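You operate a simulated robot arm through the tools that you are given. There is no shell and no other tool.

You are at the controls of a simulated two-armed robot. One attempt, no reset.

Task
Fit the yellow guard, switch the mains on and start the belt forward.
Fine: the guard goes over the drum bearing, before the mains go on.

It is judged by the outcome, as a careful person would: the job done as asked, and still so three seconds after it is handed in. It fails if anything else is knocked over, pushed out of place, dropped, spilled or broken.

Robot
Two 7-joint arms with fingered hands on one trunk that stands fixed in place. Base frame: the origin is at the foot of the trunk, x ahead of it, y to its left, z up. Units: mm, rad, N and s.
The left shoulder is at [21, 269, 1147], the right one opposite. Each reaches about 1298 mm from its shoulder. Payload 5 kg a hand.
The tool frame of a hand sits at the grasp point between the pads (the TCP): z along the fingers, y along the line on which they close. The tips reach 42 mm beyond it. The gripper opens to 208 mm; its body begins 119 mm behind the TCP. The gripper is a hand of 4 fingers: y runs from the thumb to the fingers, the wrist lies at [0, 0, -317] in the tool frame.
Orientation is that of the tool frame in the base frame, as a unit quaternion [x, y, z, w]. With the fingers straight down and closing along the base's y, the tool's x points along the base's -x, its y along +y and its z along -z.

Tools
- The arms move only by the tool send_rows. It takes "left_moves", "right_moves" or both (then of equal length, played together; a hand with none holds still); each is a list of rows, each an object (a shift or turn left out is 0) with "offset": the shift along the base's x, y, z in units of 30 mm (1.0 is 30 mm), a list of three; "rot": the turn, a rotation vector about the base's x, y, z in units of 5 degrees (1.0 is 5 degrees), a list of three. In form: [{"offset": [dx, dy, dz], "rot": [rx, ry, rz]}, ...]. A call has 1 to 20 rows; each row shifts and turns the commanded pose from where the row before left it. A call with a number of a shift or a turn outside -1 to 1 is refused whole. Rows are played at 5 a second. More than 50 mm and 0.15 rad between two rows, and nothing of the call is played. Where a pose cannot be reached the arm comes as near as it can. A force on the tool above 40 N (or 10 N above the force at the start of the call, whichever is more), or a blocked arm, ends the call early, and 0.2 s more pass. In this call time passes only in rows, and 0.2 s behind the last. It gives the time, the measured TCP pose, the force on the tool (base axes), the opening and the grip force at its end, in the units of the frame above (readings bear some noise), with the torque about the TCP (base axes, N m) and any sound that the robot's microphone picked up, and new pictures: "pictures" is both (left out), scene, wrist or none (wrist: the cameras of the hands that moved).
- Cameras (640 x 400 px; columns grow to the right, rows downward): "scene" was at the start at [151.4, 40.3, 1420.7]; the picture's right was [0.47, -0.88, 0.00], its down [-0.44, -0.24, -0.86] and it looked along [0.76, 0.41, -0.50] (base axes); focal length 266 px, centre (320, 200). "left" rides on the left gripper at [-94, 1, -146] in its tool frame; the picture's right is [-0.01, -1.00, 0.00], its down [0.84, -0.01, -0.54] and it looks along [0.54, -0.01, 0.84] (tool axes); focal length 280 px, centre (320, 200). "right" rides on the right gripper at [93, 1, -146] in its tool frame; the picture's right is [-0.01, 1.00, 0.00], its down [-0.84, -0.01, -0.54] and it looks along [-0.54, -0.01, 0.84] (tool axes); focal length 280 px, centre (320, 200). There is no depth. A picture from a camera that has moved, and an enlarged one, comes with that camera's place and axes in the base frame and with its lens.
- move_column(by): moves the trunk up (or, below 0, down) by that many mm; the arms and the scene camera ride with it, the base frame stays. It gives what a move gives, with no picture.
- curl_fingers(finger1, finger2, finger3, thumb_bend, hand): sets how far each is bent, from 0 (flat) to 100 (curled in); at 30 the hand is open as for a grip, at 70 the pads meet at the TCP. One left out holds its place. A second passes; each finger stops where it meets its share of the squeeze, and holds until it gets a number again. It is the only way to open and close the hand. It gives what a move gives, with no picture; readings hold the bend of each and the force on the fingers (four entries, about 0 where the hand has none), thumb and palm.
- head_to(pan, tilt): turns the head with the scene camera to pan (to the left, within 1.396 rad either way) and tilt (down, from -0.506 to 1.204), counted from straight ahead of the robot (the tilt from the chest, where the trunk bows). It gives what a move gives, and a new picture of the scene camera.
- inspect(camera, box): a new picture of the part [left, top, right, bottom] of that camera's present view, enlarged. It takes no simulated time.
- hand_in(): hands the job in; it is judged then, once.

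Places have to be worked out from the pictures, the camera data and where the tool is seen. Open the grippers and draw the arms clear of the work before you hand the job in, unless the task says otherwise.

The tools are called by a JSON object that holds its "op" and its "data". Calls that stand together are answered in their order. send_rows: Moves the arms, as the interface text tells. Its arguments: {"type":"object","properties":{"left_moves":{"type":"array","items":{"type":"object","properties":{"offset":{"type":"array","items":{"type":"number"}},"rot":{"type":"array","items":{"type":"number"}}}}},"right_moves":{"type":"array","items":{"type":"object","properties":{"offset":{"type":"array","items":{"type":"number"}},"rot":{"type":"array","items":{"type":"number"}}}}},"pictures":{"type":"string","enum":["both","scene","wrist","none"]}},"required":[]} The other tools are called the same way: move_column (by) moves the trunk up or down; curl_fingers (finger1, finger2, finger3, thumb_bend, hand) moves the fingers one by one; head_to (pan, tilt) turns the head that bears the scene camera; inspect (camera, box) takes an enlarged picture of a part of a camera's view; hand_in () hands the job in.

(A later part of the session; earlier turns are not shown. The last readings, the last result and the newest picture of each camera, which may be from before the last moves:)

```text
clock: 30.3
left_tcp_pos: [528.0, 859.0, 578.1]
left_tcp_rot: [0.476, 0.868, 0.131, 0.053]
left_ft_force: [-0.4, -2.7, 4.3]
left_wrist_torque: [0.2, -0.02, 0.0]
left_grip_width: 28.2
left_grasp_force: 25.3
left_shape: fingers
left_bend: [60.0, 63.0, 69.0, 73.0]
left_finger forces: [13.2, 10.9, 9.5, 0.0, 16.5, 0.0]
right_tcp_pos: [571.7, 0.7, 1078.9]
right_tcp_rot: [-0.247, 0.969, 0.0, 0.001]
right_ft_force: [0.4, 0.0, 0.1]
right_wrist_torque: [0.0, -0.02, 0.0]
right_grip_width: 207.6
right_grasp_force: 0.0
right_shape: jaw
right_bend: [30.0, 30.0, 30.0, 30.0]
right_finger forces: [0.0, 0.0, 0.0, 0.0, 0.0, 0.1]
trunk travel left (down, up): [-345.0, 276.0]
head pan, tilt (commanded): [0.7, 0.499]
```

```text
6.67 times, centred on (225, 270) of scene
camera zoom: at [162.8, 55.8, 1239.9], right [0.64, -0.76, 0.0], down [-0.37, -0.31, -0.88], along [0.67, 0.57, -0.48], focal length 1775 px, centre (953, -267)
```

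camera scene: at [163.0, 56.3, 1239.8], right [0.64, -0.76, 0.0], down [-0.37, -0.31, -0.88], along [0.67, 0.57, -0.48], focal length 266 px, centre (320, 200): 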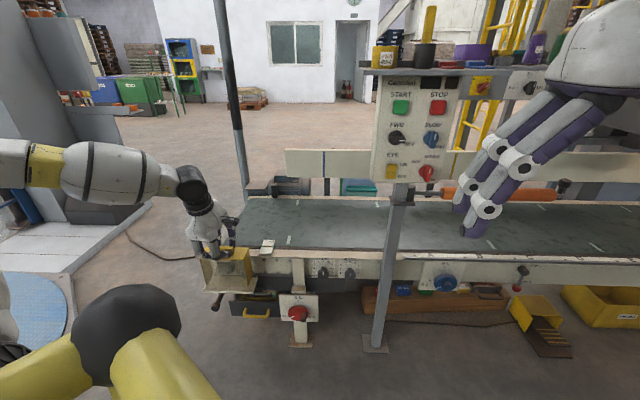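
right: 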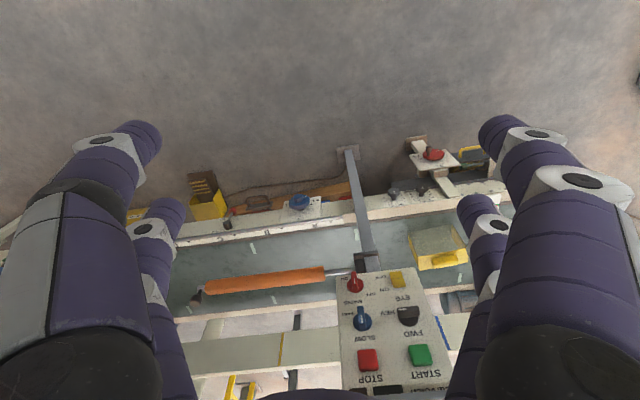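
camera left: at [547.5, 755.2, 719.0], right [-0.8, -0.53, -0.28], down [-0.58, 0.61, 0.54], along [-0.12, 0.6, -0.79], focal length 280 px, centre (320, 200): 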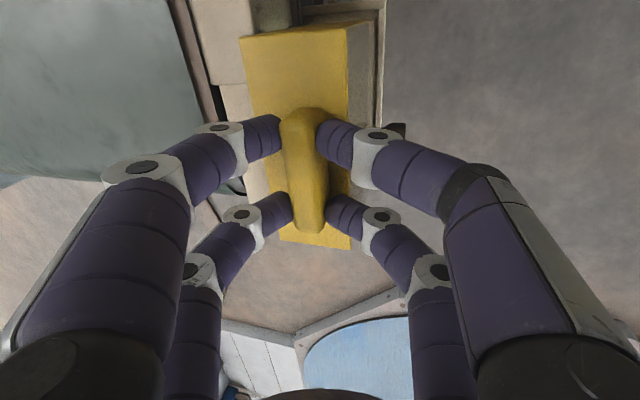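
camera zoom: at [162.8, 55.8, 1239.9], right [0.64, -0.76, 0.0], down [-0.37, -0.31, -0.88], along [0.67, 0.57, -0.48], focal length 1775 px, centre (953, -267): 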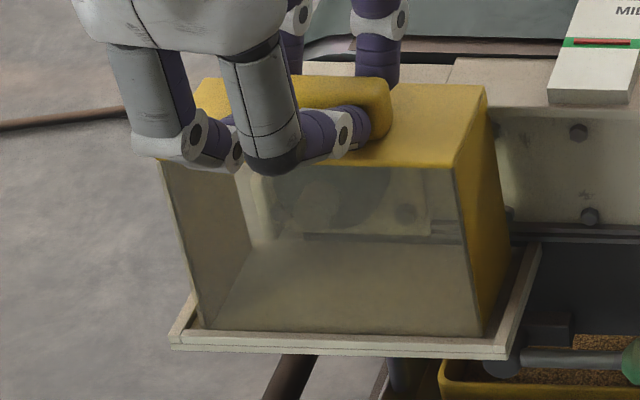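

Contact registered (~7 N). I need to see whether it rests on the ledge floor or on a rim, so I zoom on both lower corners.

{"op": "inspect", "data": {"camera": "scene", "box": [200, 275, 225, 297]}}

{"op": "inspect", "data": {"camera": "scene", "box": [235, 272, 262, 297]}}

{"op": "inspect", "data": {"camera": "left", "box": [220, 0, 400, 140]}}

```text
16.00 times, centred on (212, 286) of scene
camera zoom: at [162.8, 55.8, 1239.9], right [0.64, -0.76, 0.0], down [-0.37, -0.31, -0.88], along [0.67, 0.57, -0.48], focal length 4260 px, centre (2040, -1176)
```

zoom: 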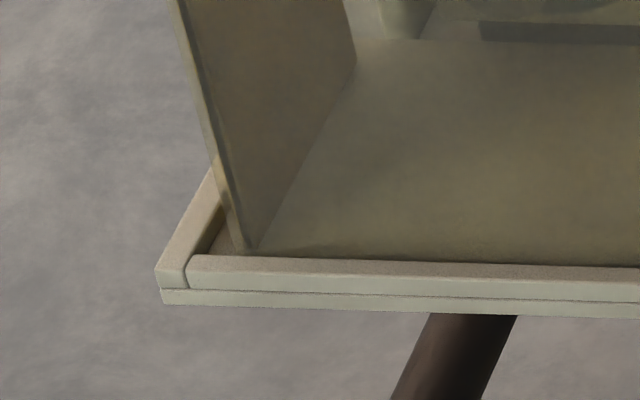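

```text
16.00 times, centred on (248, 284) of scene
camera zoom: at [162.8, 55.8, 1239.9], right [0.64, -0.76, 0.0], down [-0.37, -0.31, -0.88], along [0.67, 0.57, -0.48], focal length 4260 px, centre (1464, -1152)
```

zoom: 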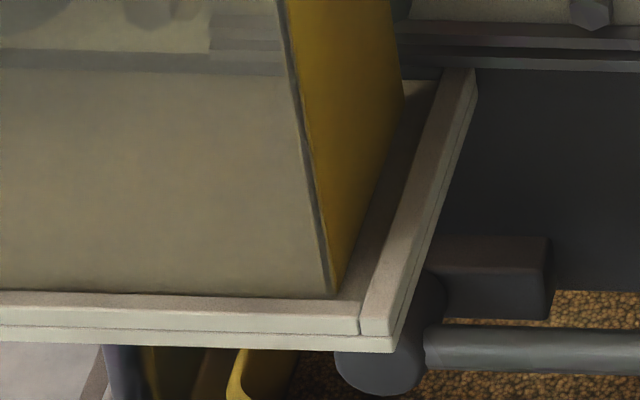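

```text
2.86 times, centred on (310, 70) of left
camera zoom: at [547.5, 755.2, 714.7], right [-0.8, -0.53, -0.28], down [-0.58, 0.61, 0.54], along [-0.12, 0.6, -0.79], focal length 801 px, centre (349, 571)
```

zoom: 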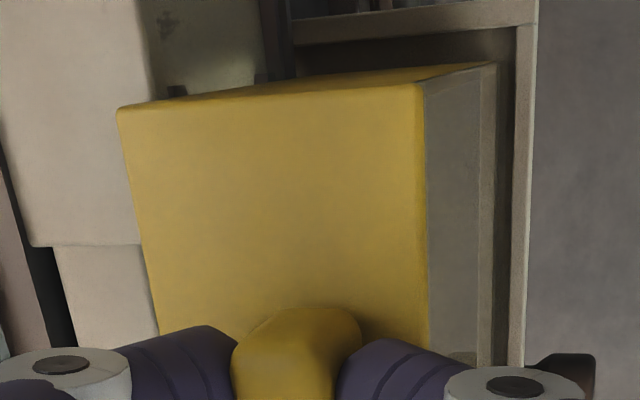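

The guard sits inside all three rims and touches the ledge floor. I release it evenly: first a few units each, then wider.

{"op": "curl_fingers", "data": {"hand": "left", "finger1": 57, "finger2": 60, "finger3": 66, "thumb_bend": 70}}

{"op": "inspect", "data": {"camera": "scene", "box": [198, 240, 262, 300]}}

{"op": "inspect", "data": {"camera": "left", "box": [200, 0, 420, 270]}}

```text
clock: 31.3
left_tcp_pos: [526.6, 859.5, 577.1]
left_tcp_rot: [0.475, 0.868, 0.131, 0.053]
left_ft_force: [0.3, 0.2, 4.1]
left_wrist_torque: [0.04, 0.06, -0.01]
left_grip_width: 46.0
left_grasp_force: 1.6
left_shape: fingers
left_bend: [56.0, 60.0, 67.0, 70.0]
left_finger forces: [0.0, 0.0, 3.8, 0.1, 0.0, 0.1]
right_tcp_pos: [570.1, -0.8, 1080.3]
right_tcp_rot: [-0.246, 0.969, 0.0, -0.001]
right_ft_force: [0.2, -0.6, -0.2]
right_wrist_torque: [0.02, -0.02, -0.01]
right_grip_width: 207.9
right_grasp_force: 0.1
right_shape: jaw
right_bend: [30.0, 30.0, 30.0, 30.0]
right_finger forces: [0.0, 0.0, 0.0, 0.0, 0.0, 0.0]
trunk travel left (down, up): [-345.0, 276.0]
head pan, tilt (commanded): [0.7, 0.499]
```

```text
6.67 times, centred on (230, 270) of scene
camera zoom: at [162.9, 56.0, 1239.8], right [0.64, -0.76, 0.0], down [-0.37, -0.31, -0.88], along [0.67, 0.57, -0.48], focal length 1775 px, centre (920, -267)
```

zoom: 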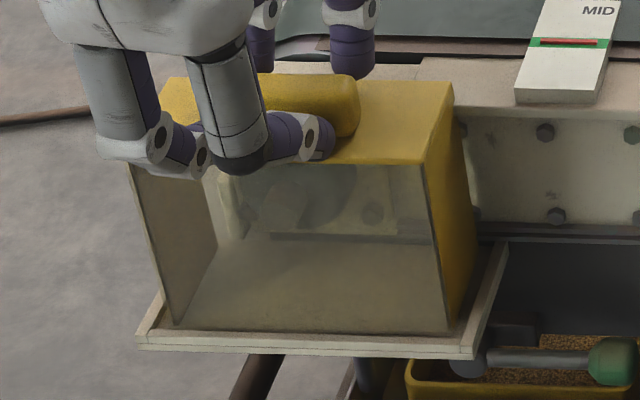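

```text
1.48 times, centred on (310, 135) of left
camera zoom: at [547.3, 755.4, 714.1], right [-0.8, -0.53, -0.28], down [-0.58, 0.61, 0.54], along [-0.12, 0.6, -0.79], focal length 415 px, centre (335, 296)
```

zoom: 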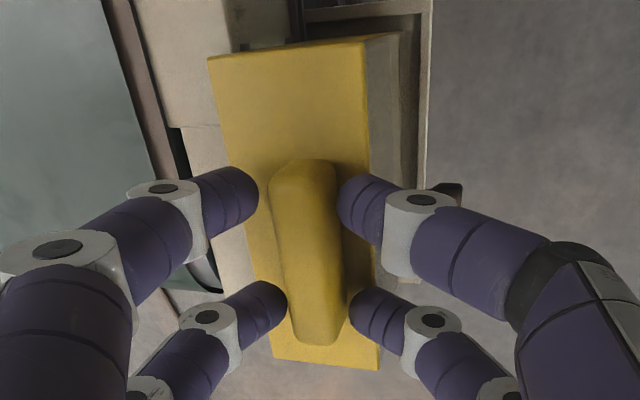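

The guard stayed put; finger 3 still lightly presses on it (3.8 N). I raise the hand 3 mm before opening further.

{"op": "send_rows", "data": {"left_moves": [{"offset": [0, 0, 0.1]}, {"offset": [0, 0, 0]}], "pictures": "none"}}

{"op": "curl_fingers", "data": {"hand": "left", "finger1": 52, "finger2": 52, "finger3": 56, "thumb_bend": 56}}

{"op": "inspect", "data": {"camera": "left", "box": [200, 0, 420, 270]}}

{"op": "inspect", "data": {"camera": "scene", "box": [198, 240, 262, 300]}}

```text
clock: 31.9
left_tcp_pos: [525.9, 859.1, 579.6]
left_tcp_rot: [0.475, 0.868, 0.13, 0.051]
left_ft_force: [0.3, -0.2, -0.8]
left_wrist_torque: [0.0, -0.02, 0.01]
left_grip_width: 46.0
left_grasp_force: 0.1
left_shape: fingers
left_bend: [56.0, 60.0, 66.0, 70.0]
left_finger forces: [0.1, 0.0, 0.1, 0.0, 0.0, 0.0]
right_tcp_pos: [572.3, 0.4, 1080.4]
right_tcp_rot: [-0.247, 0.969, 0.0, 0.0]
right_ft_force: [0.3, -0.5, -0.1]
right_wrist_torque: [-0.02, -0.02, 0.01]
right_grip_width: 207.6
right_grasp_force: 0.1
right_shape: jaw
right_bend: [30.0, 30.0, 30.0, 30.0]
right_finger forces: [0.1, 0.0, 0.0, 0.0, 0.0, 0.1]
trunk travel left (down, up): [-345.0, 276.0]
head pan, tilt (commanded): [0.7, 0.499]
```

```text
clock: 32.9
left_tcp_pos: [526.8, 858.3, 579.5]
left_tcp_rot: [0.475, 0.868, 0.131, 0.053]
left_ft_force: [0.4, -0.1, -0.6]
left_wrist_torque: [-0.04, 0.0, -0.02]
left_grip_width: 91.1
left_grasp_force: 0.0
left_shape: fingers
left_bend: [52.0, 52.0, 56.0, 56.0]
left_finger forces: [0.1, 0.1, 0.0, 0.1, 0.1, 0.0]
right_tcp_pos: [571.7, 0.5, 1080.1]
right_tcp_rot: [-0.247, 0.969, 0.0, 0.001]
right_ft_force: [0.0, 0.5, -0.6]
right_wrist_torque: [0.0, -0.03, -0.02]
right_grip_width: 207.9
right_grasp_force: 0.0
right_shape: jaw
right_bend: [30.0, 30.0, 30.0, 30.0]
right_finger forces: [0.0, 0.1, 0.0, 0.0, 0.0, 0.1]
trunk travel left (down, up): [-345.0, 276.0]
head pan, tilt (commanded): [0.7, 0.499]
```

```text
1.48 times, centred on (310, 135) of left
camera zoom: at [546.8, 755.3, 717.0], right [-0.8, -0.53, -0.28], down [-0.58, 0.61, 0.54], along [-0.12, 0.6, -0.79], focal length 415 px, centre (335, 296)
```

zoom: 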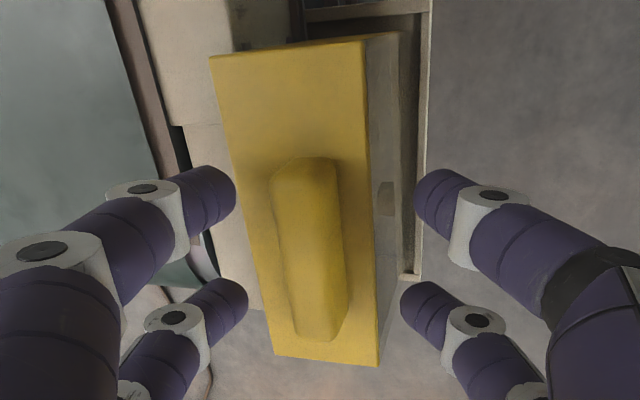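

```text
6.67 times, centred on (230, 270) of scene
camera zoom: at [163.0, 56.2, 1239.8], right [0.64, -0.76, 0.0], down [-0.37, -0.31, -0.88], along [0.67, 0.57, -0.48], focal length 1775 px, centre (920, -267)
```

zoom: 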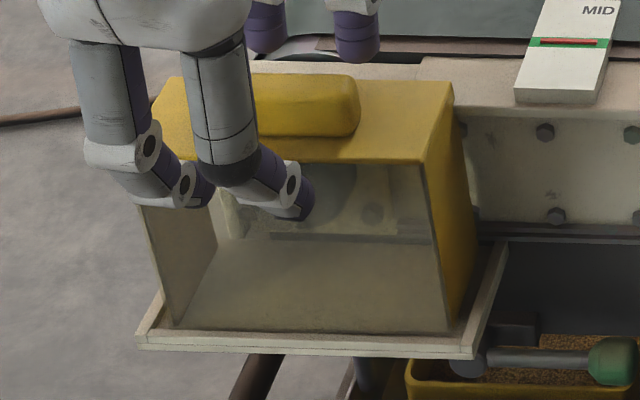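

The guard stands free in the ledge. I draw the left hand straight up and then back, out of the way of the panel work.

{"op": "send_rows", "data": {"left_moves": [{"offset": [0, 0, 0.6]}, {"offset": [0, 0, 0.9]}, {"offset": [0, 0, 1]}, {"offset": [0, 0, 1]}, {"offset": [0, 0, 1]}, {"offset": [-0.3, 0, 1]}, {"offset": [-0.6, 0, 1]}, {"offset": [-0.8, 0, 0.8]}, {"offset": [-0.8, 0, 0.5]}, {"offset": [-0.8, 0, 0.3]}], "pictures": "both"}}

{"op": "inspect", "data": {"camera": "scene", "box": [198, 235, 278, 305]}}

```text
clock: 35.1
left_tcp_pos: [427.3, 859.1, 822.1]
left_tcp_rot: [0.476, 0.868, 0.131, 0.053]
left_ft_force: [1.2, -0.1, 0.6]
left_wrist_torque: [0.02, -0.02, 0.04]
left_grip_width: 91.5
left_grasp_force: 0.1
left_shape: fingers
left_bend: [52.0, 52.0, 56.0, 56.0]
left_finger forces: [0.0, 0.0, 0.1, 0.0, 0.0, 0.0]
right_tcp_pos: [571.2, 1.3, 1081.3]
right_tcp_rot: [-0.248, 0.969, 0.0, 0.0]
right_ft_force: [-0.3, 0.5, -0.2]
right_wrist_torque: [0.02, 0.01, 0.03]
right_grip_width: 207.5
right_grasp_force: 0.0
right_shape: jaw
right_bend: [30.0, 30.0, 30.0, 30.0]
right_finger forces: [0.0, 0.0, 0.0, 0.0, 0.0, 0.1]
trunk travel left (down, up): [-345.0, 276.0]
head pan, tilt (commanded): [0.7, 0.499]
camera scene: at [162.9, 56.2, 1239.9], right [0.64, -0.77, 0.0], down [-0.37, -0.31, -0.88], along [0.67, 0.57, -0.48], focal length 266 px, centre (320, 200)
camera left: at [447.9, 756.2, 960.8], right [-0.8, -0.53, -0.28], down [-0.58, 0.61, 0.54], along [-0.12, 0.6, -0.79], focal length 280 px, centre (320, 200)
```

scene: 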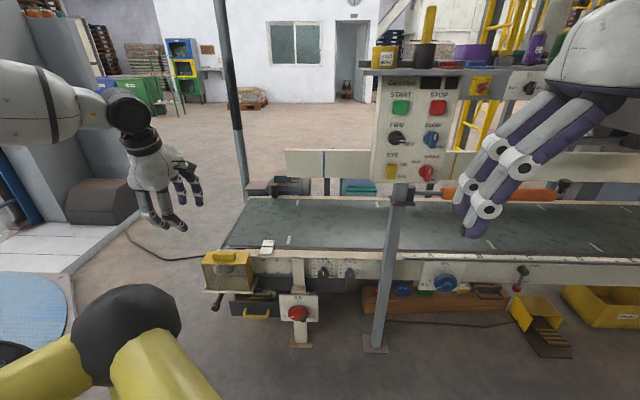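
left: 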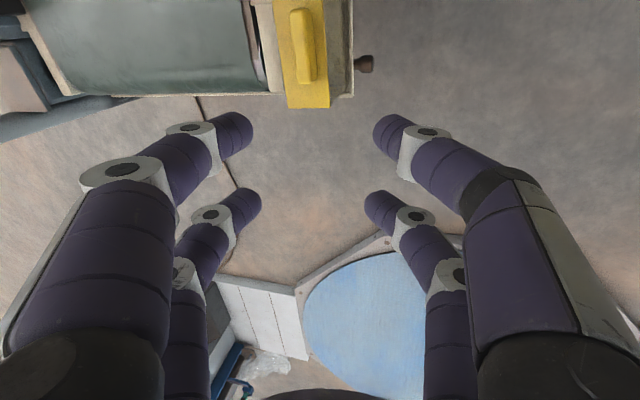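

```text
5.71 times, centred on (238, 270) of scene
camera zoom: at [162.9, 56.2, 1239.9], right [0.64, -0.77, 0.0], down [-0.37, -0.31, -0.88], along [0.67, 0.57, -0.48], focal length 1522 px, centre (789, -200)
```

zoom: 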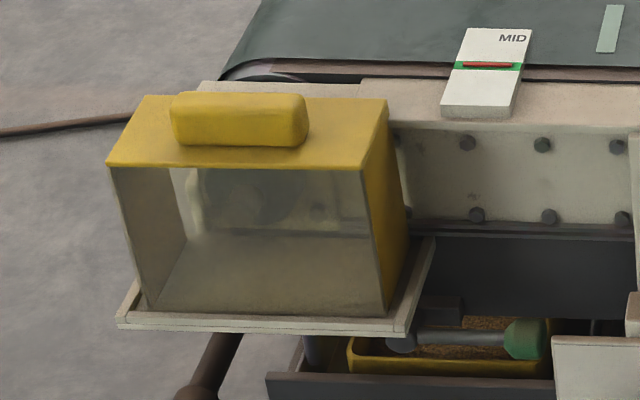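

The guard is fitted over the bearing inside its ledge. Triangulated controls: left column ≈ belt-coordinate a 244, right column ≈ 347; rows at z ≈ 1117, 1027, 925; panel face n ≈ 930. I now bring the right hand to point horizontally at the panel, in two stages.

{"op": "send_rows", "data": {"right_moves": [{"offset": [0.2, 0.2, 0], "rot": [0, 0, 0.93]}, {"offset": [0.2, 0.2, 0], "rot": [0, 0, 0.93]}, {"offset": [0.3, 0.35, -0.15], "rot": [0.614, -0.789, 0]}, {"offset": [0.3, 0.35, -0.15], "rot": [0.614, -0.789, 0]}, {"offset": [0.3, 0.35, -0.15], "rot": [0.614, -0.789, 0]}, {"offset": [0.3, 0.35, -0.15], "rot": [0.614, -0.789, 0]}, {"offset": [0.3, 0.35, -0.15], "rot": [0.614, -0.789, 0]}, {"offset": [0.3, 0.35, -0.15], "rot": [0.614, -0.789, 0]}, {"offset": [0.3, 0.35, -0.15], "rot": [0.614, -0.789, 0]}, {"offset": [0.3, 0.35, -0.15], "rot": [0.614, -0.789, 0]}, {"offset": [0.3, 0.35, -0.15], "rot": [0.614, -0.789, 0]}]}}

```text
clock: 37.5
left_tcp_pos: [427.3, 859.6, 822.2]
left_tcp_rot: [0.476, 0.868, 0.13, 0.053]
left_ft_force: [-0.6, -0.1, -0.3]
left_wrist_torque: [0.03, 0.06, -0.02]
left_grip_width: 91.3
left_grasp_force: 0.3
left_shape: fingers
left_bend: [52.0, 52.0, 56.0, 56.0]
left_finger forces: [0.1, 0.0, 0.0, 0.0, 0.1, 0.0]
right_tcp_pos: [664.1, 106.3, 1042.1]
right_tcp_rot: [-0.301, 0.873, 0.125, 0.363]
right_ft_force: [0.6, 0.4, -0.1]
right_wrist_torque: [-0.04, 0.05, 0.01]
right_grip_width: 208.1
right_grasp_force: 0.0
right_shape: jaw
right_bend: [30.0, 30.0, 30.0, 30.0]
right_finger forces: [0.0, 0.1, 0.0, 0.0, 0.0, 0.1]
trunk travel left (down, up): [-345.0, 276.0]
head pan, tilt (commanded): [0.7, 0.499]
camera scene: at [163.2, 56.2, 1239.6], right [0.64, -0.77, 0.0], down [-0.37, -0.31, -0.88], along [0.67, 0.57, -0.48], focal length 266 px, centre (320, 200)
camera right: at [529.4, 2.5, 1078.9], right [-0.61, 0.8, 0.01], down [0.18, 0.12, 0.98], along [0.78, 0.59, -0.21], focal length 280 px, centre (320, 200)
```

scene: 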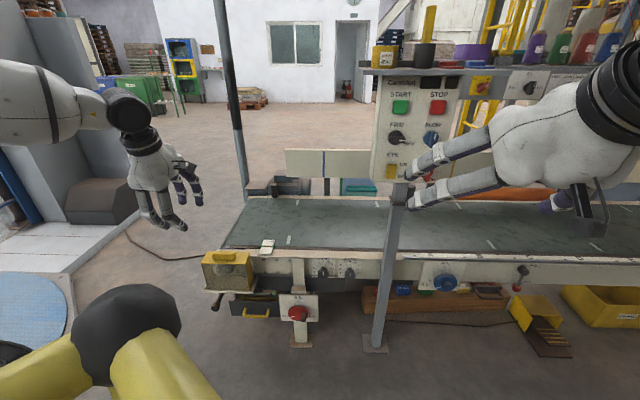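
right: 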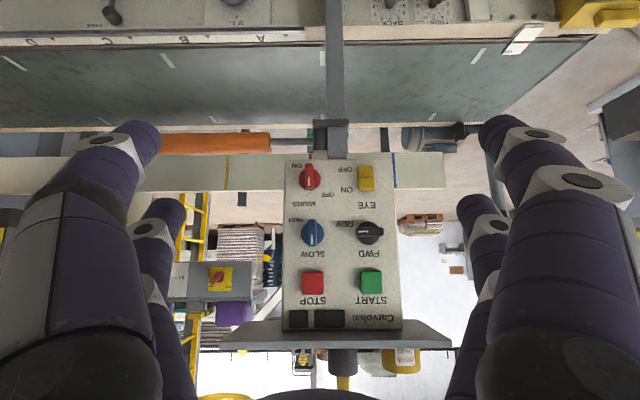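

The right wrist camera sees the panel almost head-on (upside down). I zoom in to read the switch positions and labels.

{"op": "inspect", "data": {"camera": "right", "box": [275, 150, 415, 335]}}

{"op": "inspect", "data": {"camera": "right", "box": [280, 150, 350, 210]}}

{"op": "inspect", "data": {"camera": "right", "box": [335, 150, 400, 270]}}

```text
2.16 times, centred on (345, 242) of right
camera zoom: at [529.4, 2.5, 1078.9], right [-0.61, 0.8, 0.01], down [0.18, 0.12, 0.98], along [0.78, 0.59, -0.21], focal length 606 px, centre (266, 108)
```

zoom: 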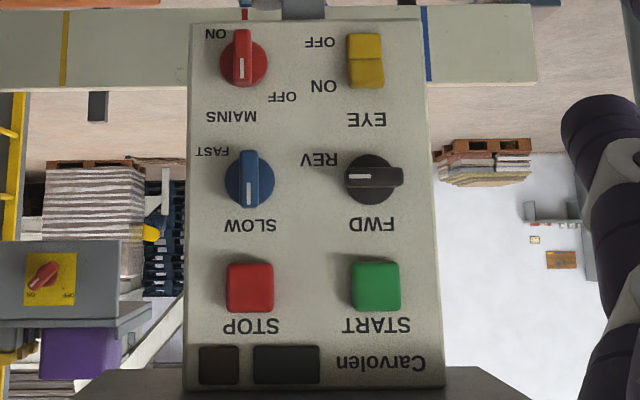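

```text
6.67 times, centred on (315, 180) of right
camera zoom: at [529.4, 2.5, 1078.9], right [-0.61, 0.8, 0.01], down [0.18, 0.12, 0.98], along [0.78, 0.59, -0.21], focal length 1869 px, centre (353, 333)
```

zoom: 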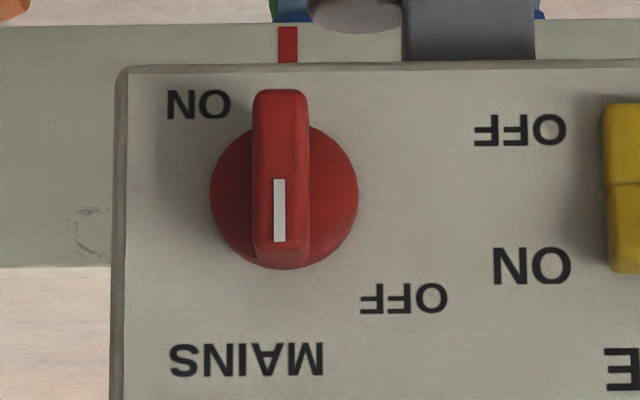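

```text
3.33 times, centred on (368, 210) of right
camera zoom: at [529.4, 2.5, 1078.9], right [-0.61, 0.8, 0.01], down [0.18, 0.12, 0.98], along [0.78, 0.59, -0.21], focal length 935 px, centre (162, 167)
```

zoom: 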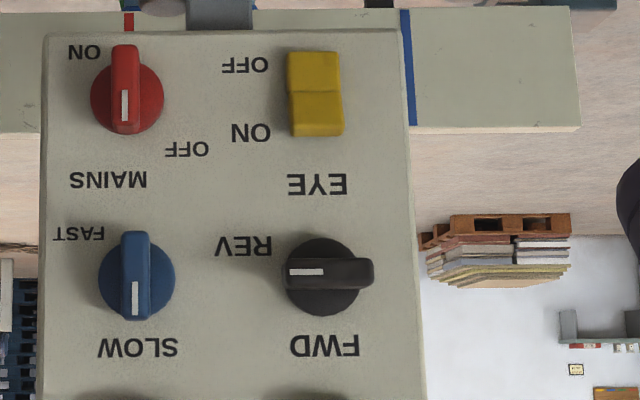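

Reading the panel: FWD/REV points right (REV), SLOW/FAST points up (SLOW), MAINS points up (OFF, with ON at lower right), matching the two-position layout. Panel face is at n≈914. I now test which finger number is which digit on the right hand, in free air.

{"op": "curl_fingers", "data": {"hand": "right", "finger1": 100}}

{"op": "inspect", "data": {"camera": "right", "box": [0, 0, 640, 400]}}

{"op": "curl_fingers", "data": {"hand": "right", "finger3": 100}}

{"op": "inspect", "data": {"camera": "right", "box": [0, 0, 640, 400]}}

{"op": "inspect", "data": {"camera": "scene", "box": [370, 60, 640, 260]}}

```text
clock: 38.5
left_tcp_pos: [427.3, 860.0, 822.6]
left_tcp_rot: [0.475, 0.868, 0.131, 0.053]
left_ft_force: [0.5, 0.5, 0.4]
left_wrist_torque: [-0.02, 0.02, -0.02]
left_grip_width: 91.3
left_grasp_force: 0.1
left_shape: fingers
left_bend: [52.0, 52.0, 56.0, 56.0]
left_finger forces: [0.0, 0.0, 0.0, 0.1, 0.0, 0.0]
right_tcp_pos: [663.2, 105.8, 1040.8]
right_tcp_rot: [-0.3, 0.874, 0.124, 0.362]
right_ft_force: [0.3, 0.2, -0.5]
right_wrist_torque: [-0.01, -0.03, 0.03]
right_grip_width: 98.8
right_grasp_force: 0.0
right_shape: fingers
right_bend: [100.0, 30.0, 30.0, 30.0]
right_finger forces: [0.0, 0.0, 0.1, 0.0, 0.0, 0.1]
trunk travel left (down, up): [-345.0, 276.0]
head pan, tilt (commanded): [0.7, 0.499]
```

```text
1.00 times, centred on (320, 200) of right (not enlarged: the box is as wide or as high as the picture)
camera zoom: at [529.1, 2.5, 1079.1], right [-0.61, 0.8, 0.01], down [0.18, 0.12, 0.98], along [0.78, 0.59, -0.21], focal length 280 px, centre (320, 200)
```

zoom: 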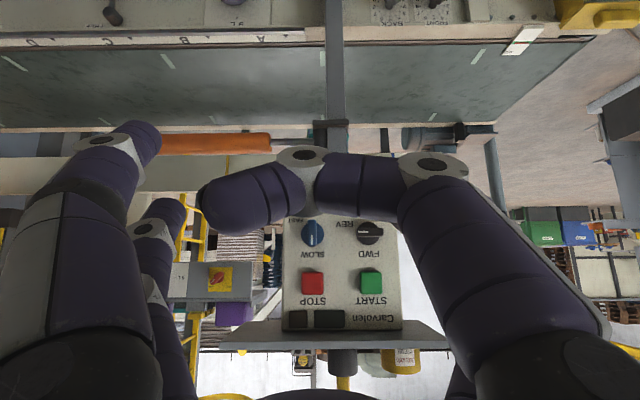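

```text
clock: 39.5
left_tcp_pos: [427.4, 859.0, 822.9]
left_tcp_rot: [0.476, 0.868, 0.13, 0.052]
left_ft_force: [-0.3, 0.1, 0.4]
left_wrist_torque: [0.02, 0.03, 0.01]
left_grip_width: 91.3
left_grasp_force: 0.1
left_shape: fingers
left_bend: [52.0, 52.0, 56.0, 56.0]
left_finger forces: [0.1, 0.0, 0.0, 0.0, 0.0, 0.0]
right_tcp_pos: [663.4, 106.7, 1042.0]
right_tcp_rot: [-0.3, 0.873, 0.125, 0.363]
right_ft_force: [-0.4, 0.5, 0.2]
right_wrist_torque: [-0.01, 0.01, -0.02]
right_grip_width: 98.7
right_grasp_force: 0.1
right_shape: fingers
right_bend: [100.0, 30.0, 100.0, 30.0]
right_finger forces: [0.0, 0.1, 0.1, 0.0, 0.0, 0.0]
trunk travel left (down, up): [-345.0, 276.0]
head pan, tilt (commanded): [0.7, 0.499]
```

```text
1.00 times, centred on (320, 200) of right (not enlarged: the box is as wide or as high as the picture)
camera zoom: at [529.1, 2.5, 1079.1], right [-0.61, 0.8, 0.01], down [0.18, 0.12, 0.98], along [0.78, 0.59, -0.21], focal length 280 px, centre (320, 200)
```

zoom: 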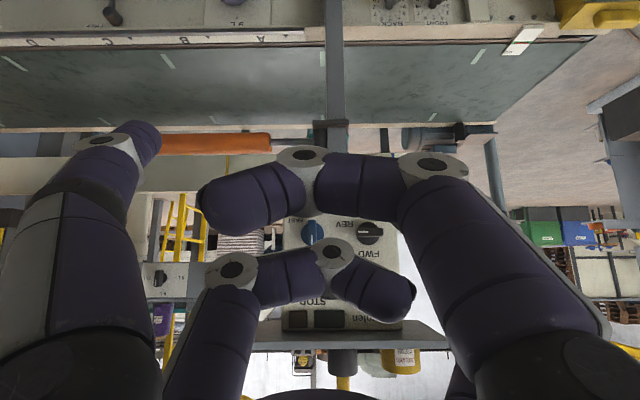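

```text
2.00 times, centred on (505, 160) of scene
camera zoom: at [163.0, 56.2, 1239.8], right [0.64, -0.76, 0.0], down [-0.37, -0.31, -0.88], along [0.67, 0.57, -0.48], focal length 532 px, centre (-50, 280)
```

zoom: 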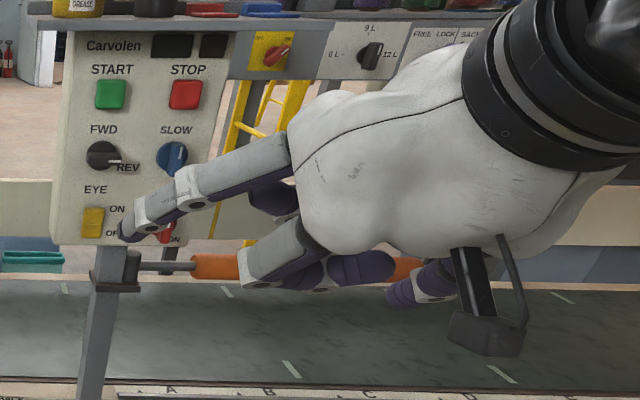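

Finger 1 is the +y digit near the camera, finger 3 the −y far one, so finger 2 is +y far and the thumb is −y near. I test pinching with finger 1 + thumb while folding fingers 2 and 3 away.

{"op": "curl_fingers", "data": {"hand": "right", "finger1": 60, "finger2": 100, "finger3": 100, "thumb_bend": 60}}

{"op": "inspect", "data": {"camera": "right", "box": [0, 0, 640, 400]}}

{"op": "inspect", "data": {"camera": "scene", "box": [370, 60, 640, 260]}}

```text
clock: 40.5
left_tcp_pos: [425.8, 860.3, 823.4]
left_tcp_rot: [0.475, 0.869, 0.131, 0.052]
left_ft_force: [0.5, -0.4, 0.0]
left_wrist_torque: [0.0, -0.02, -0.02]
left_grip_width: 91.1
left_grasp_force: 0.1
left_shape: fingers
left_bend: [52.0, 52.0, 56.0, 56.0]
left_finger forces: [0.0, 0.1, 0.0, 0.0, 0.0, 0.1]
right_tcp_pos: [662.5, 105.1, 1041.5]
right_tcp_rot: [-0.299, 0.874, 0.123, 0.362]
right_ft_force: [0.6, -0.8, 0.0]
right_wrist_torque: [-0.02, -0.01, -0.01]
right_grip_width: 60.5
right_grasp_force: 0.1
right_shape: fingers
right_bend: [60.0, 86.0, 100.0, 60.0]
right_finger forces: [0.0, 0.0, 0.0, 0.0, 0.0, 0.0]
trunk travel left (down, up): [-345.0, 276.0]
head pan, tilt (commanded): [0.7, 0.499]
```

```text
1.00 times, centred on (320, 200) of right (not enlarged: the box is as wide or as high as the picture)
camera zoom: at [529.1, 2.5, 1079.2], right [-0.61, 0.8, 0.01], down [0.18, 0.12, 0.98], along [0.78, 0.59, -0.21], focal length 280 px, centre (320, 200)
```

zoom: 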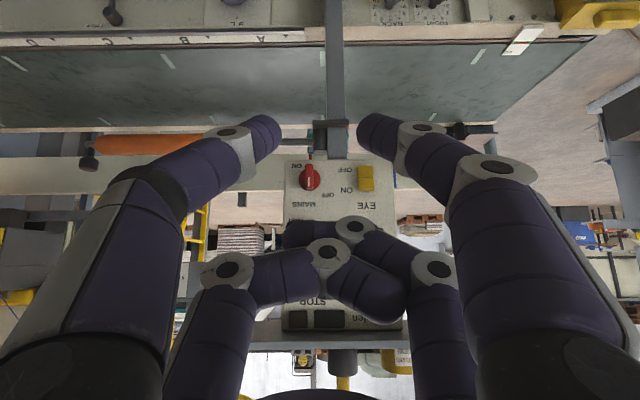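

```text
2.00 times, centred on (505, 160) of scene
camera zoom: at [163.0, 56.2, 1239.8], right [0.64, -0.76, 0.0], down [-0.37, -0.31, -0.88], along [0.67, 0.57, -0.48], focal length 532 px, centre (-50, 280)
```

zoom: 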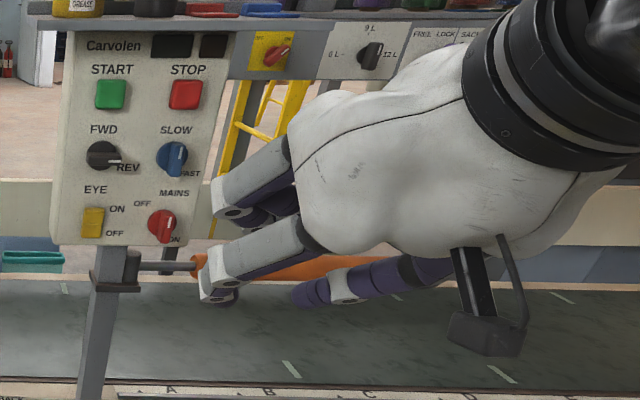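

Finger 1 + thumb form a usable pinch with fingers 2 and 3 folded back. I finish pitching the hand to point straight at the panel, stopping ~80 mm short of the FWD/REV knob.

{"op": "send_rows", "data": {"right_moves": [{"offset": [0.394, 0.559, -0.028], "rot": [0.6088, -0.7934, 0]}, {"offset": [0.394, 0.559, -0.028], "rot": [0.6088, -0.7934, 0]}, {"offset": [0.394, 0.559, -0.028], "rot": [0.6088, -0.7934, 0]}, {"offset": [0.394, 0.559, -0.028], "rot": [0.6088, -0.7934, 0]}, {"offset": [0.394, 0.559, -0.028], "rot": [0.6088, -0.7934, 0]}, {"offset": [0.394, 0.559, -0.028], "rot": [0.6088, -0.7934, 0]}, {"offset": [0.394, 0.559, -0.028], "rot": [0.6088, -0.7934, 0]}, {"offset": [0.394, 0.559, -0.028], "rot": [0.6088, -0.7934, 0]}, {"offset": [0.394, 0.559, -0.028], "rot": [0.6088, -0.7934, 0]}, {"offset": [0, 0, 0]}]}}

```text
clock: 42.7
left_tcp_pos: [429.8, 860.7, 819.3]
left_tcp_rot: [0.477, 0.868, 0.127, 0.051]
left_ft_force: [2.7, -0.2, -2.2]
left_wrist_torque: [0.03, 0.3, 0.07]
left_grip_width: 91.4
left_grasp_force: 0.0
left_shape: fingers
left_bend: [52.0, 52.0, 56.0, 56.0]
left_finger forces: [0.0, 0.0, 0.0, 0.0, 0.1, 0.0]
right_tcp_pos: [758.9, 253.2, 1047.5]
right_tcp_rot: [-0.239, 0.693, 0.218, 0.644]
right_ft_force: [2.6, 1.0, -3.6]
right_wrist_torque: [0.22, -0.3, 0.29]
right_grip_width: 60.2
right_grasp_force: 0.1
right_shape: fingers
right_bend: [60.0, 86.0, 100.0, 60.0]
right_finger forces: [0.0, 0.0, 0.1, 0.0, 0.0, 0.1]
right hand out of reach, approached as far as the arm can: row 8, 9
trunk travel left (down, up): [-345.0, 276.0]
head pan, tilt (commanded): [0.7, 0.499]
camera scene: at [165.6, 56.9, 1238.6], right [0.64, -0.77, 0.0], down [-0.37, -0.31, -0.88], along [0.67, 0.56, -0.48], focal length 266 px, centre (320, 200)
camera right: at [638.4, 159.6, 966.2], right [-0.61, 0.79, 0.01], down [-0.37, -0.29, 0.88], along [0.7, 0.54, 0.47], focal length 280 px, centre (320, 200)
```

scene: 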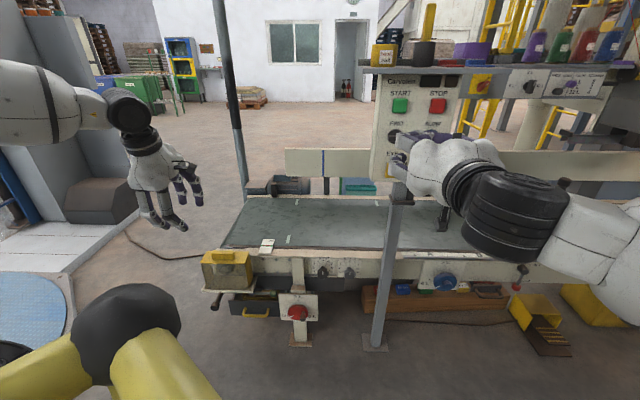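
right: 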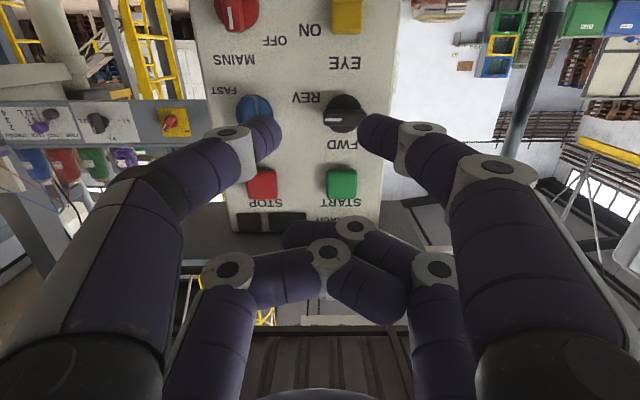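

The pose stopped ~5° short of horizontal pitch (out of reach note). I test rolling the hand about the panel normal in place to see whether the rolled orientation is reachable.

{"op": "send_rows", "data": {"right_moves": [{"offset": [-0.3, -0.2, 0], "rot": [-0.6088, 0.7934, 0]}, {"offset": [0, 0, 0], "rot": [0.7934, 0.6088, 0]}, {"offset": [0, 0, 0], "rot": [0.7934, 0.6088, 0]}, {"offset": [0, 0, 0], "rot": [0.7934, 0.6088, 0]}, {"offset": [0, 0, 0], "rot": [0.7934, 0.6088, 0]}, {"offset": [0, 0, 0], "rot": [0.7934, 0.6088, 0]}, {"offset": [0, 0, 0], "rot": [0.7934, 0.6088, 0]}, {"offset": [0, 0, 0]}]}}

```text
clock: 44.5
left_tcp_pos: [426.9, 860.2, 822.2]
left_tcp_rot: [0.475, 0.869, 0.131, 0.052]
left_ft_force: [0.5, -0.3, -1.2]
left_wrist_torque: [0.04, -0.01, 0.0]
left_grip_width: 91.4
left_grasp_force: 0.1
left_shape: fingers
left_bend: [52.0, 52.0, 56.0, 56.0]
left_finger forces: [0.0, 0.0, 0.0, 0.1, 0.1, 0.0]
right_tcp_pos: [745.6, 246.9, 1051.3]
right_tcp_rot: [-0.082, 0.748, 0.389, 0.531]
right_ft_force: [-0.3, -0.1, -0.4]
right_wrist_torque: [0.01, -0.01, -0.05]
right_grip_width: 60.3
right_grasp_force: 0.1
right_shape: fingers
right_bend: [60.0, 86.0, 100.0, 60.0]
right_finger forces: [0.0, 0.0, 0.1, 0.1, 0.0, 0.0]
trunk travel left (down, up): [-345.0, 276.0]
head pan, tilt (commanded): [0.7, 0.499]
camera scene: at [162.9, 56.1, 1239.8], right [0.64, -0.76, 0.0], down [-0.37, -0.31, -0.88], along [0.67, 0.57, -0.48], focal length 266 px, centre (320, 200)
camera right: at [599.2, 177.2, 992.2], right [-0.53, 0.68, 0.51], down [-0.03, -0.61, 0.79], along [0.85, 0.4, 0.35], focal length 280 px, centre (320, 200)
```

scene: 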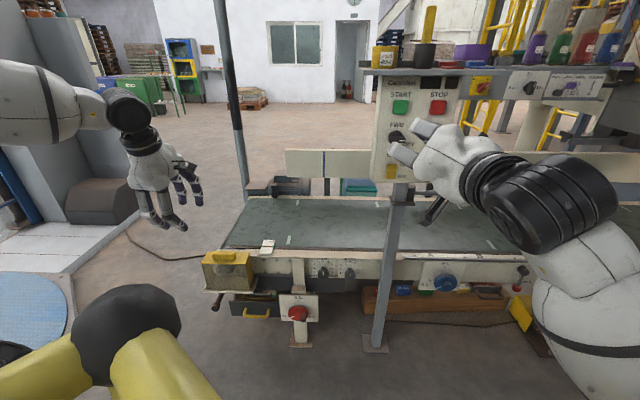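
right: 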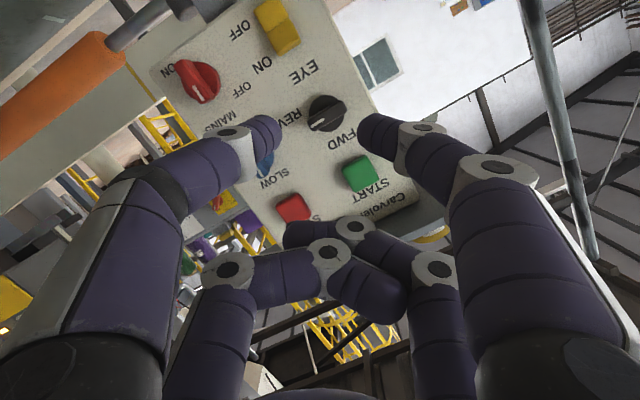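

Rolling works with a slight tilt. I continue the roll to +90° at standoff so that the pinch will close above and below the horizontal knob bar.

{"op": "send_rows", "data": {"right_moves": [{"rot": [0.7934, 0.6088, 0]}, {"rot": [0.7934, 0.6088, 0]}, {"rot": [0.7934, 0.6088, 0]}, {"rot": [0.7934, 0.6088, 0]}, {"rot": [0.7934, 0.6088, 0]}, {"rot": [0.7934, 0.6088, 0]}, {"rot": [0.7934, 0.6088, 0]}, {"rot": [0.7934, 0.6088, 0]}, {"rot": [0.7934, 0.6088, 0]}, {"rot": [0.7934, 0.6088, 0]}, {"rot": [0.7934, 0.6088, 0]}, {"rot": [0.7934, 0.6088, 0]}, {"rot": [0, 0, 0]}]}}

```text
clock: 47.5
left_tcp_pos: [427.0, 859.4, 822.7]
left_tcp_rot: [0.476, 0.868, 0.13, 0.053]
left_ft_force: [0.3, 0.2, -0.1]
left_wrist_torque: [0.02, 0.02, -0.01]
left_grip_width: 91.6
left_grasp_force: 0.0
left_shape: fingers
left_bend: [52.0, 52.0, 56.0, 56.0]
left_finger forces: [0.1, 0.0, 0.1, 0.0, 0.1, 0.1]
right_tcp_pos: [804.8, 181.2, 1039.7]
right_tcp_rot: [0.257, 0.666, 0.637, 0.291]
right_ft_force: [0.0, -0.2, 0.0]
right_wrist_torque: [0.01, 0.0, 0.03]
right_grip_width: 60.1
right_grasp_force: 0.0
right_shape: fingers
right_bend: [60.0, 86.0, 100.0, 60.0]
right_finger forces: [0.0, 0.0, 0.0, 0.0, 0.1, 0.1]
right hand out of reach, approached as far as the arm can: row 7, 8, 9, 10, 11, 12
trunk travel left (down, up): [-345.0, 276.0]
head pan, tilt (commanded): [0.7, 0.499]
stopped in row 13 (right hand): the arm was blocked; the commanded pose is now the measured one
camera scene: at [163.1, 56.2, 1239.8], right [0.64, -0.77, 0.0], down [-0.37, -0.31, -0.88], along [0.67, 0.57, -0.48], focal length 266 px, centre (320, 200)
camera right: at [634.6, 144.9, 1038.4], right [-0.02, 0.05, 1.0], down [0.2, -0.98, 0.05], along [0.98, 0.2, 0.01], focal length 280 px, centre (320, 200)
```

scene: 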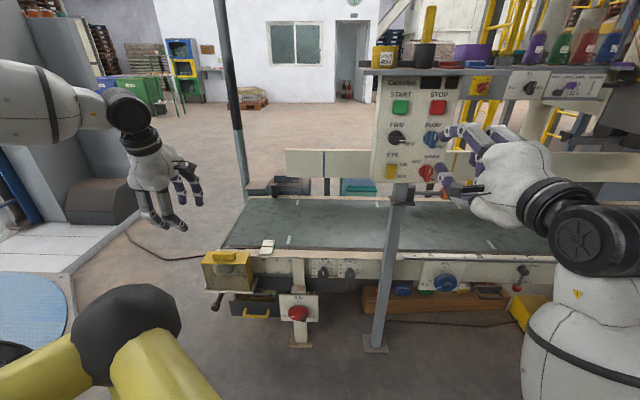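
right: 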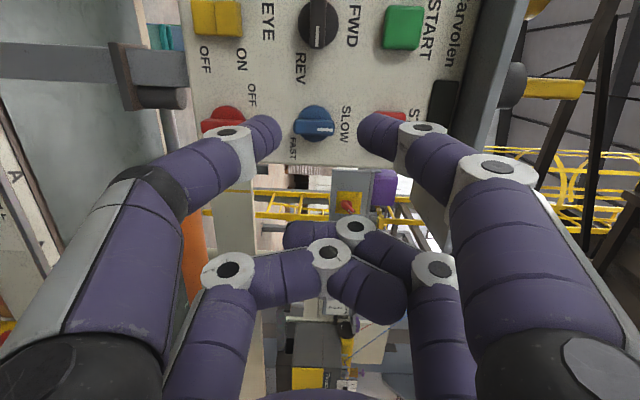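

The fully rolled pose is outside the arm's range, so I'll instead turn the knobs by pushing the bar end with one extended fingertip, keeping the natural hand roll. I roll back first.

{"op": "send_rows", "data": {"right_moves": [{"offset": [-0.05, 0.0, 0], "rot": [-0.7934, -0.6088, 0]}, {"offset": [-0.05, 0.0, 0], "rot": [-0.7934, -0.6088, 0]}, {"offset": [-0.05, 0.0, 0], "rot": [-0.7934, -0.6088, 0]}, {"offset": [-0.05, 0.0, 0], "rot": [-0.7934, -0.6088, 0]}, {"offset": [-0.05, 0.0, 0], "rot": [-0.7934, -0.6088, 0]}, {"offset": [-0.05, 0.0, 0], "rot": [-0.7934, -0.6088, 0]}, {"offset": [-0.05, 0.0, 0], "rot": [-0.7934, -0.6088, 0]}, {"offset": [-0.05, 0.0, 0], "rot": [-0.7934, -0.6088, 0]}, {"offset": [-0.05, 0.0, 0], "rot": [-0.7934, -0.6088, 0]}, {"offset": [-0.05, 0.0, 0], "rot": [-0.7934, -0.6088, 0]}, {"offset": [-0.05, 0.0, 0], "rot": [-0.7934, -0.6088, 0]}, {"offset": [-0.05, 0.0, 0], "rot": [-0.7934, -0.6088, 0]}, {"offset": [-0.05, 0.0, 0], "rot": [-0.7934, -0.6088, 0]}, {"offset": [-0.05, 0.0, 0], "rot": [-0.7934, -0.6088, 0]}, {"offset": [-0.05, 0.0, 0], "rot": [-0.7934, -0.6088, 0]}, {"offset": [-0.05, 0.0, 0], "rot": [-0.7934, -0.6088, 0]}, {"offset": [-0.05, 0.0, 0], "rot": [-0.7934, -0.6088, 0]}, {"offset": [-0.05, 0.0, 0], "rot": [-0.7934, -0.6088, 0]}]}}

{"op": "curl_fingers", "data": {"hand": "right", "finger1": 40, "finger2": 40, "finger3": 100, "thumb_bend": 100}}

{"op": "curl_fingers", "data": {"hand": "right", "finger1": 100, "finger2": 54}}

{"op": "inspect", "data": {"camera": "right", "box": [0, 0, 640, 400]}}

{"op": "inspect", "data": {"camera": "scene", "box": [360, 70, 600, 260]}}

```text
clock: 51.3
left_tcp_pos: [427.6, 859.9, 822.2]
left_tcp_rot: [0.476, 0.868, 0.131, 0.052]
left_ft_force: [-0.5, -0.5, 0.1]
left_wrist_torque: [0.01, -0.06, 0.02]
left_grip_width: 91.2
left_grasp_force: 0.0
left_shape: fingers
left_bend: [52.0, 52.0, 56.0, 56.0]
left_finger forces: [0.0, 0.0, 0.0, 0.1, 0.1, 0.1]
right_tcp_pos: [776.1, 182.9, 1039.8]
right_tcp_rot: [-0.256, 0.704, 0.188, 0.635]
right_ft_force: [0.4, -0.1, -1.1]
right_wrist_torque: [0.02, -0.01, -0.02]
right_grip_width: 60.3
right_grasp_force: 0.0
right_shape: fingers
right_bend: [60.0, 86.0, 100.0, 60.0]
right_finger forces: [0.1, 0.0, 0.0, 0.0, 0.0, 0.1]
trunk travel left (down, up): [-345.0, 276.0]
head pan, tilt (commanded): [0.7, 0.499]
camera scene: at [162.9, 56.3, 1239.8], right [0.64, -0.76, 0.0], down [-0.37, -0.31, -0.88], along [0.67, 0.57, -0.48], focal length 266 px, centre (320, 200)
camera right: at [652.1, 85.6, 966.1], right [-0.6, 0.8, -0.04], down [-0.37, -0.23, 0.9], along [0.71, 0.56, 0.43], focal length 280 px, centre (320, 200)
```

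scene: 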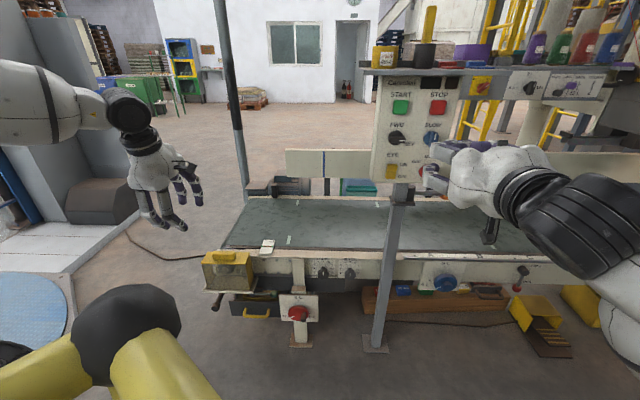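
right: 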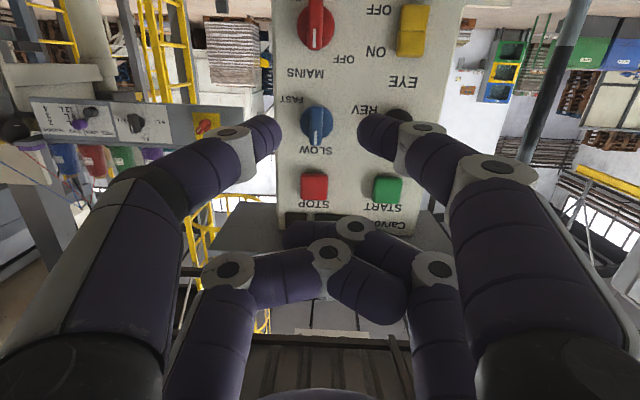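

```text
clock: 52.3
left_tcp_pos: [427.8, 860.3, 823.1]
left_tcp_rot: [0.476, 0.868, 0.13, 0.053]
left_ft_force: [-0.4, 1.0, -0.1]
left_wrist_torque: [-0.01, 0.0, 0.03]
left_grip_width: 91.3
left_grasp_force: 0.0
left_shape: fingers
left_bend: [52.0, 52.0, 56.0, 56.0]
left_finger forces: [0.0, 0.0, 0.0, 0.0, 0.0, 0.1]
right_tcp_pos: [775.5, 182.4, 1040.9]
right_tcp_rot: [-0.254, 0.704, 0.189, 0.636]
right_ft_force: [0.5, -0.4, -0.1]
right_wrist_torque: [0.0, 0.03, 0.02]
right_grip_width: 70.1
right_grasp_force: 0.0
right_shape: fingers
right_bend: [40.0, 40.0, 100.0, 100.0]
right_finger forces: [0.0, 0.0, 0.1, 0.0, 0.0, 0.0]
trunk travel left (down, up): [-345.0, 276.0]
head pan, tilt (commanded): [0.7, 0.499]
```

```text
clock: 53.3
left_tcp_pos: [427.0, 860.1, 822.7]
left_tcp_rot: [0.475, 0.868, 0.131, 0.052]
left_ft_force: [0.5, 0.4, 0.5]
left_wrist_torque: [-0.01, -0.01, 0.01]
left_grip_width: 91.7
left_grasp_force: 0.0
left_shape: fingers
left_bend: [52.0, 52.0, 56.0, 56.0]
left_finger forces: [0.1, 0.0, 0.0, 0.0, 0.0, 0.0]
right_tcp_pos: [776.3, 181.6, 1039.5]
right_tcp_rot: [-0.254, 0.704, 0.188, 0.635]
right_ft_force: [-0.1, -0.6, 0.6]
right_wrist_torque: [0.0, -0.02, 0.0]
right_grip_width: 41.4
right_grasp_force: 0.0
right_shape: fingers
right_bend: [89.0, 54.0, 100.0, 100.0]
right_finger forces: [0.1, 0.1, 0.1, 0.0, 0.0, 0.0]
trunk travel left (down, up): [-345.0, 276.0]
head pan, tilt (commanded): [0.7, 0.499]
```

```text
1.00 times, centred on (320, 200) of right (not enlarged: the box is as wide or as high as the picture)
camera zoom: at [652.2, 85.5, 966.1], right [-0.6, 0.8, -0.04], down [-0.37, -0.23, 0.9], along [0.71, 0.55, 0.43], focal length 280 px, centre (320, 200)
```

zoom: 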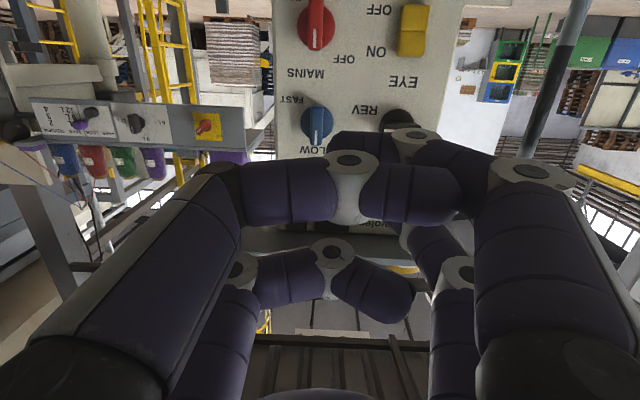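

```text
2.11 times, centred on (480, 165) of scene
camera zoom: at [163.0, 56.2, 1239.8], right [0.64, -0.76, 0.0], down [-0.37, -0.31, -0.88], along [0.67, 0.57, -0.48], focal length 560 px, centre (-17, 274)
```

zoom: 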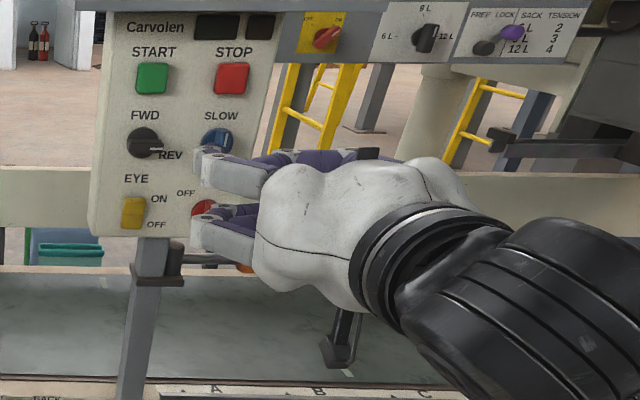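

The hand is back in natural roll with finger 2 extended as a pointer and the others folded. I zoom in on it to locate its tip relative to the TCP.

{"op": "inspect", "data": {"camera": "scene", "box": [420, 110, 520, 200]}}

```text
4.44 times, centred on (470, 155) of scene
camera zoom: at [163.0, 56.2, 1239.8], right [0.64, -0.76, 0.0], down [-0.37, -0.31, -0.88], along [0.67, 0.57, -0.48], focal length 1183 px, centre (-347, 400)
```

zoom: 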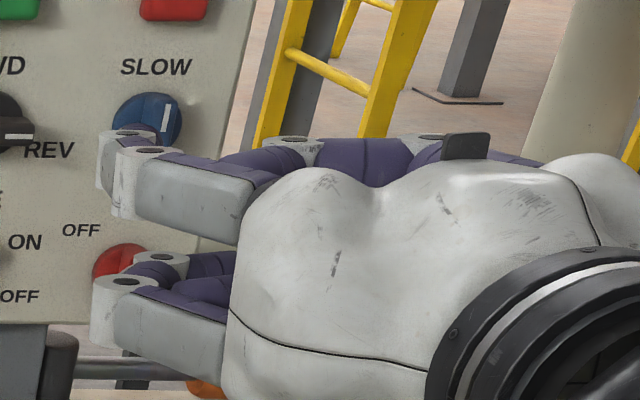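

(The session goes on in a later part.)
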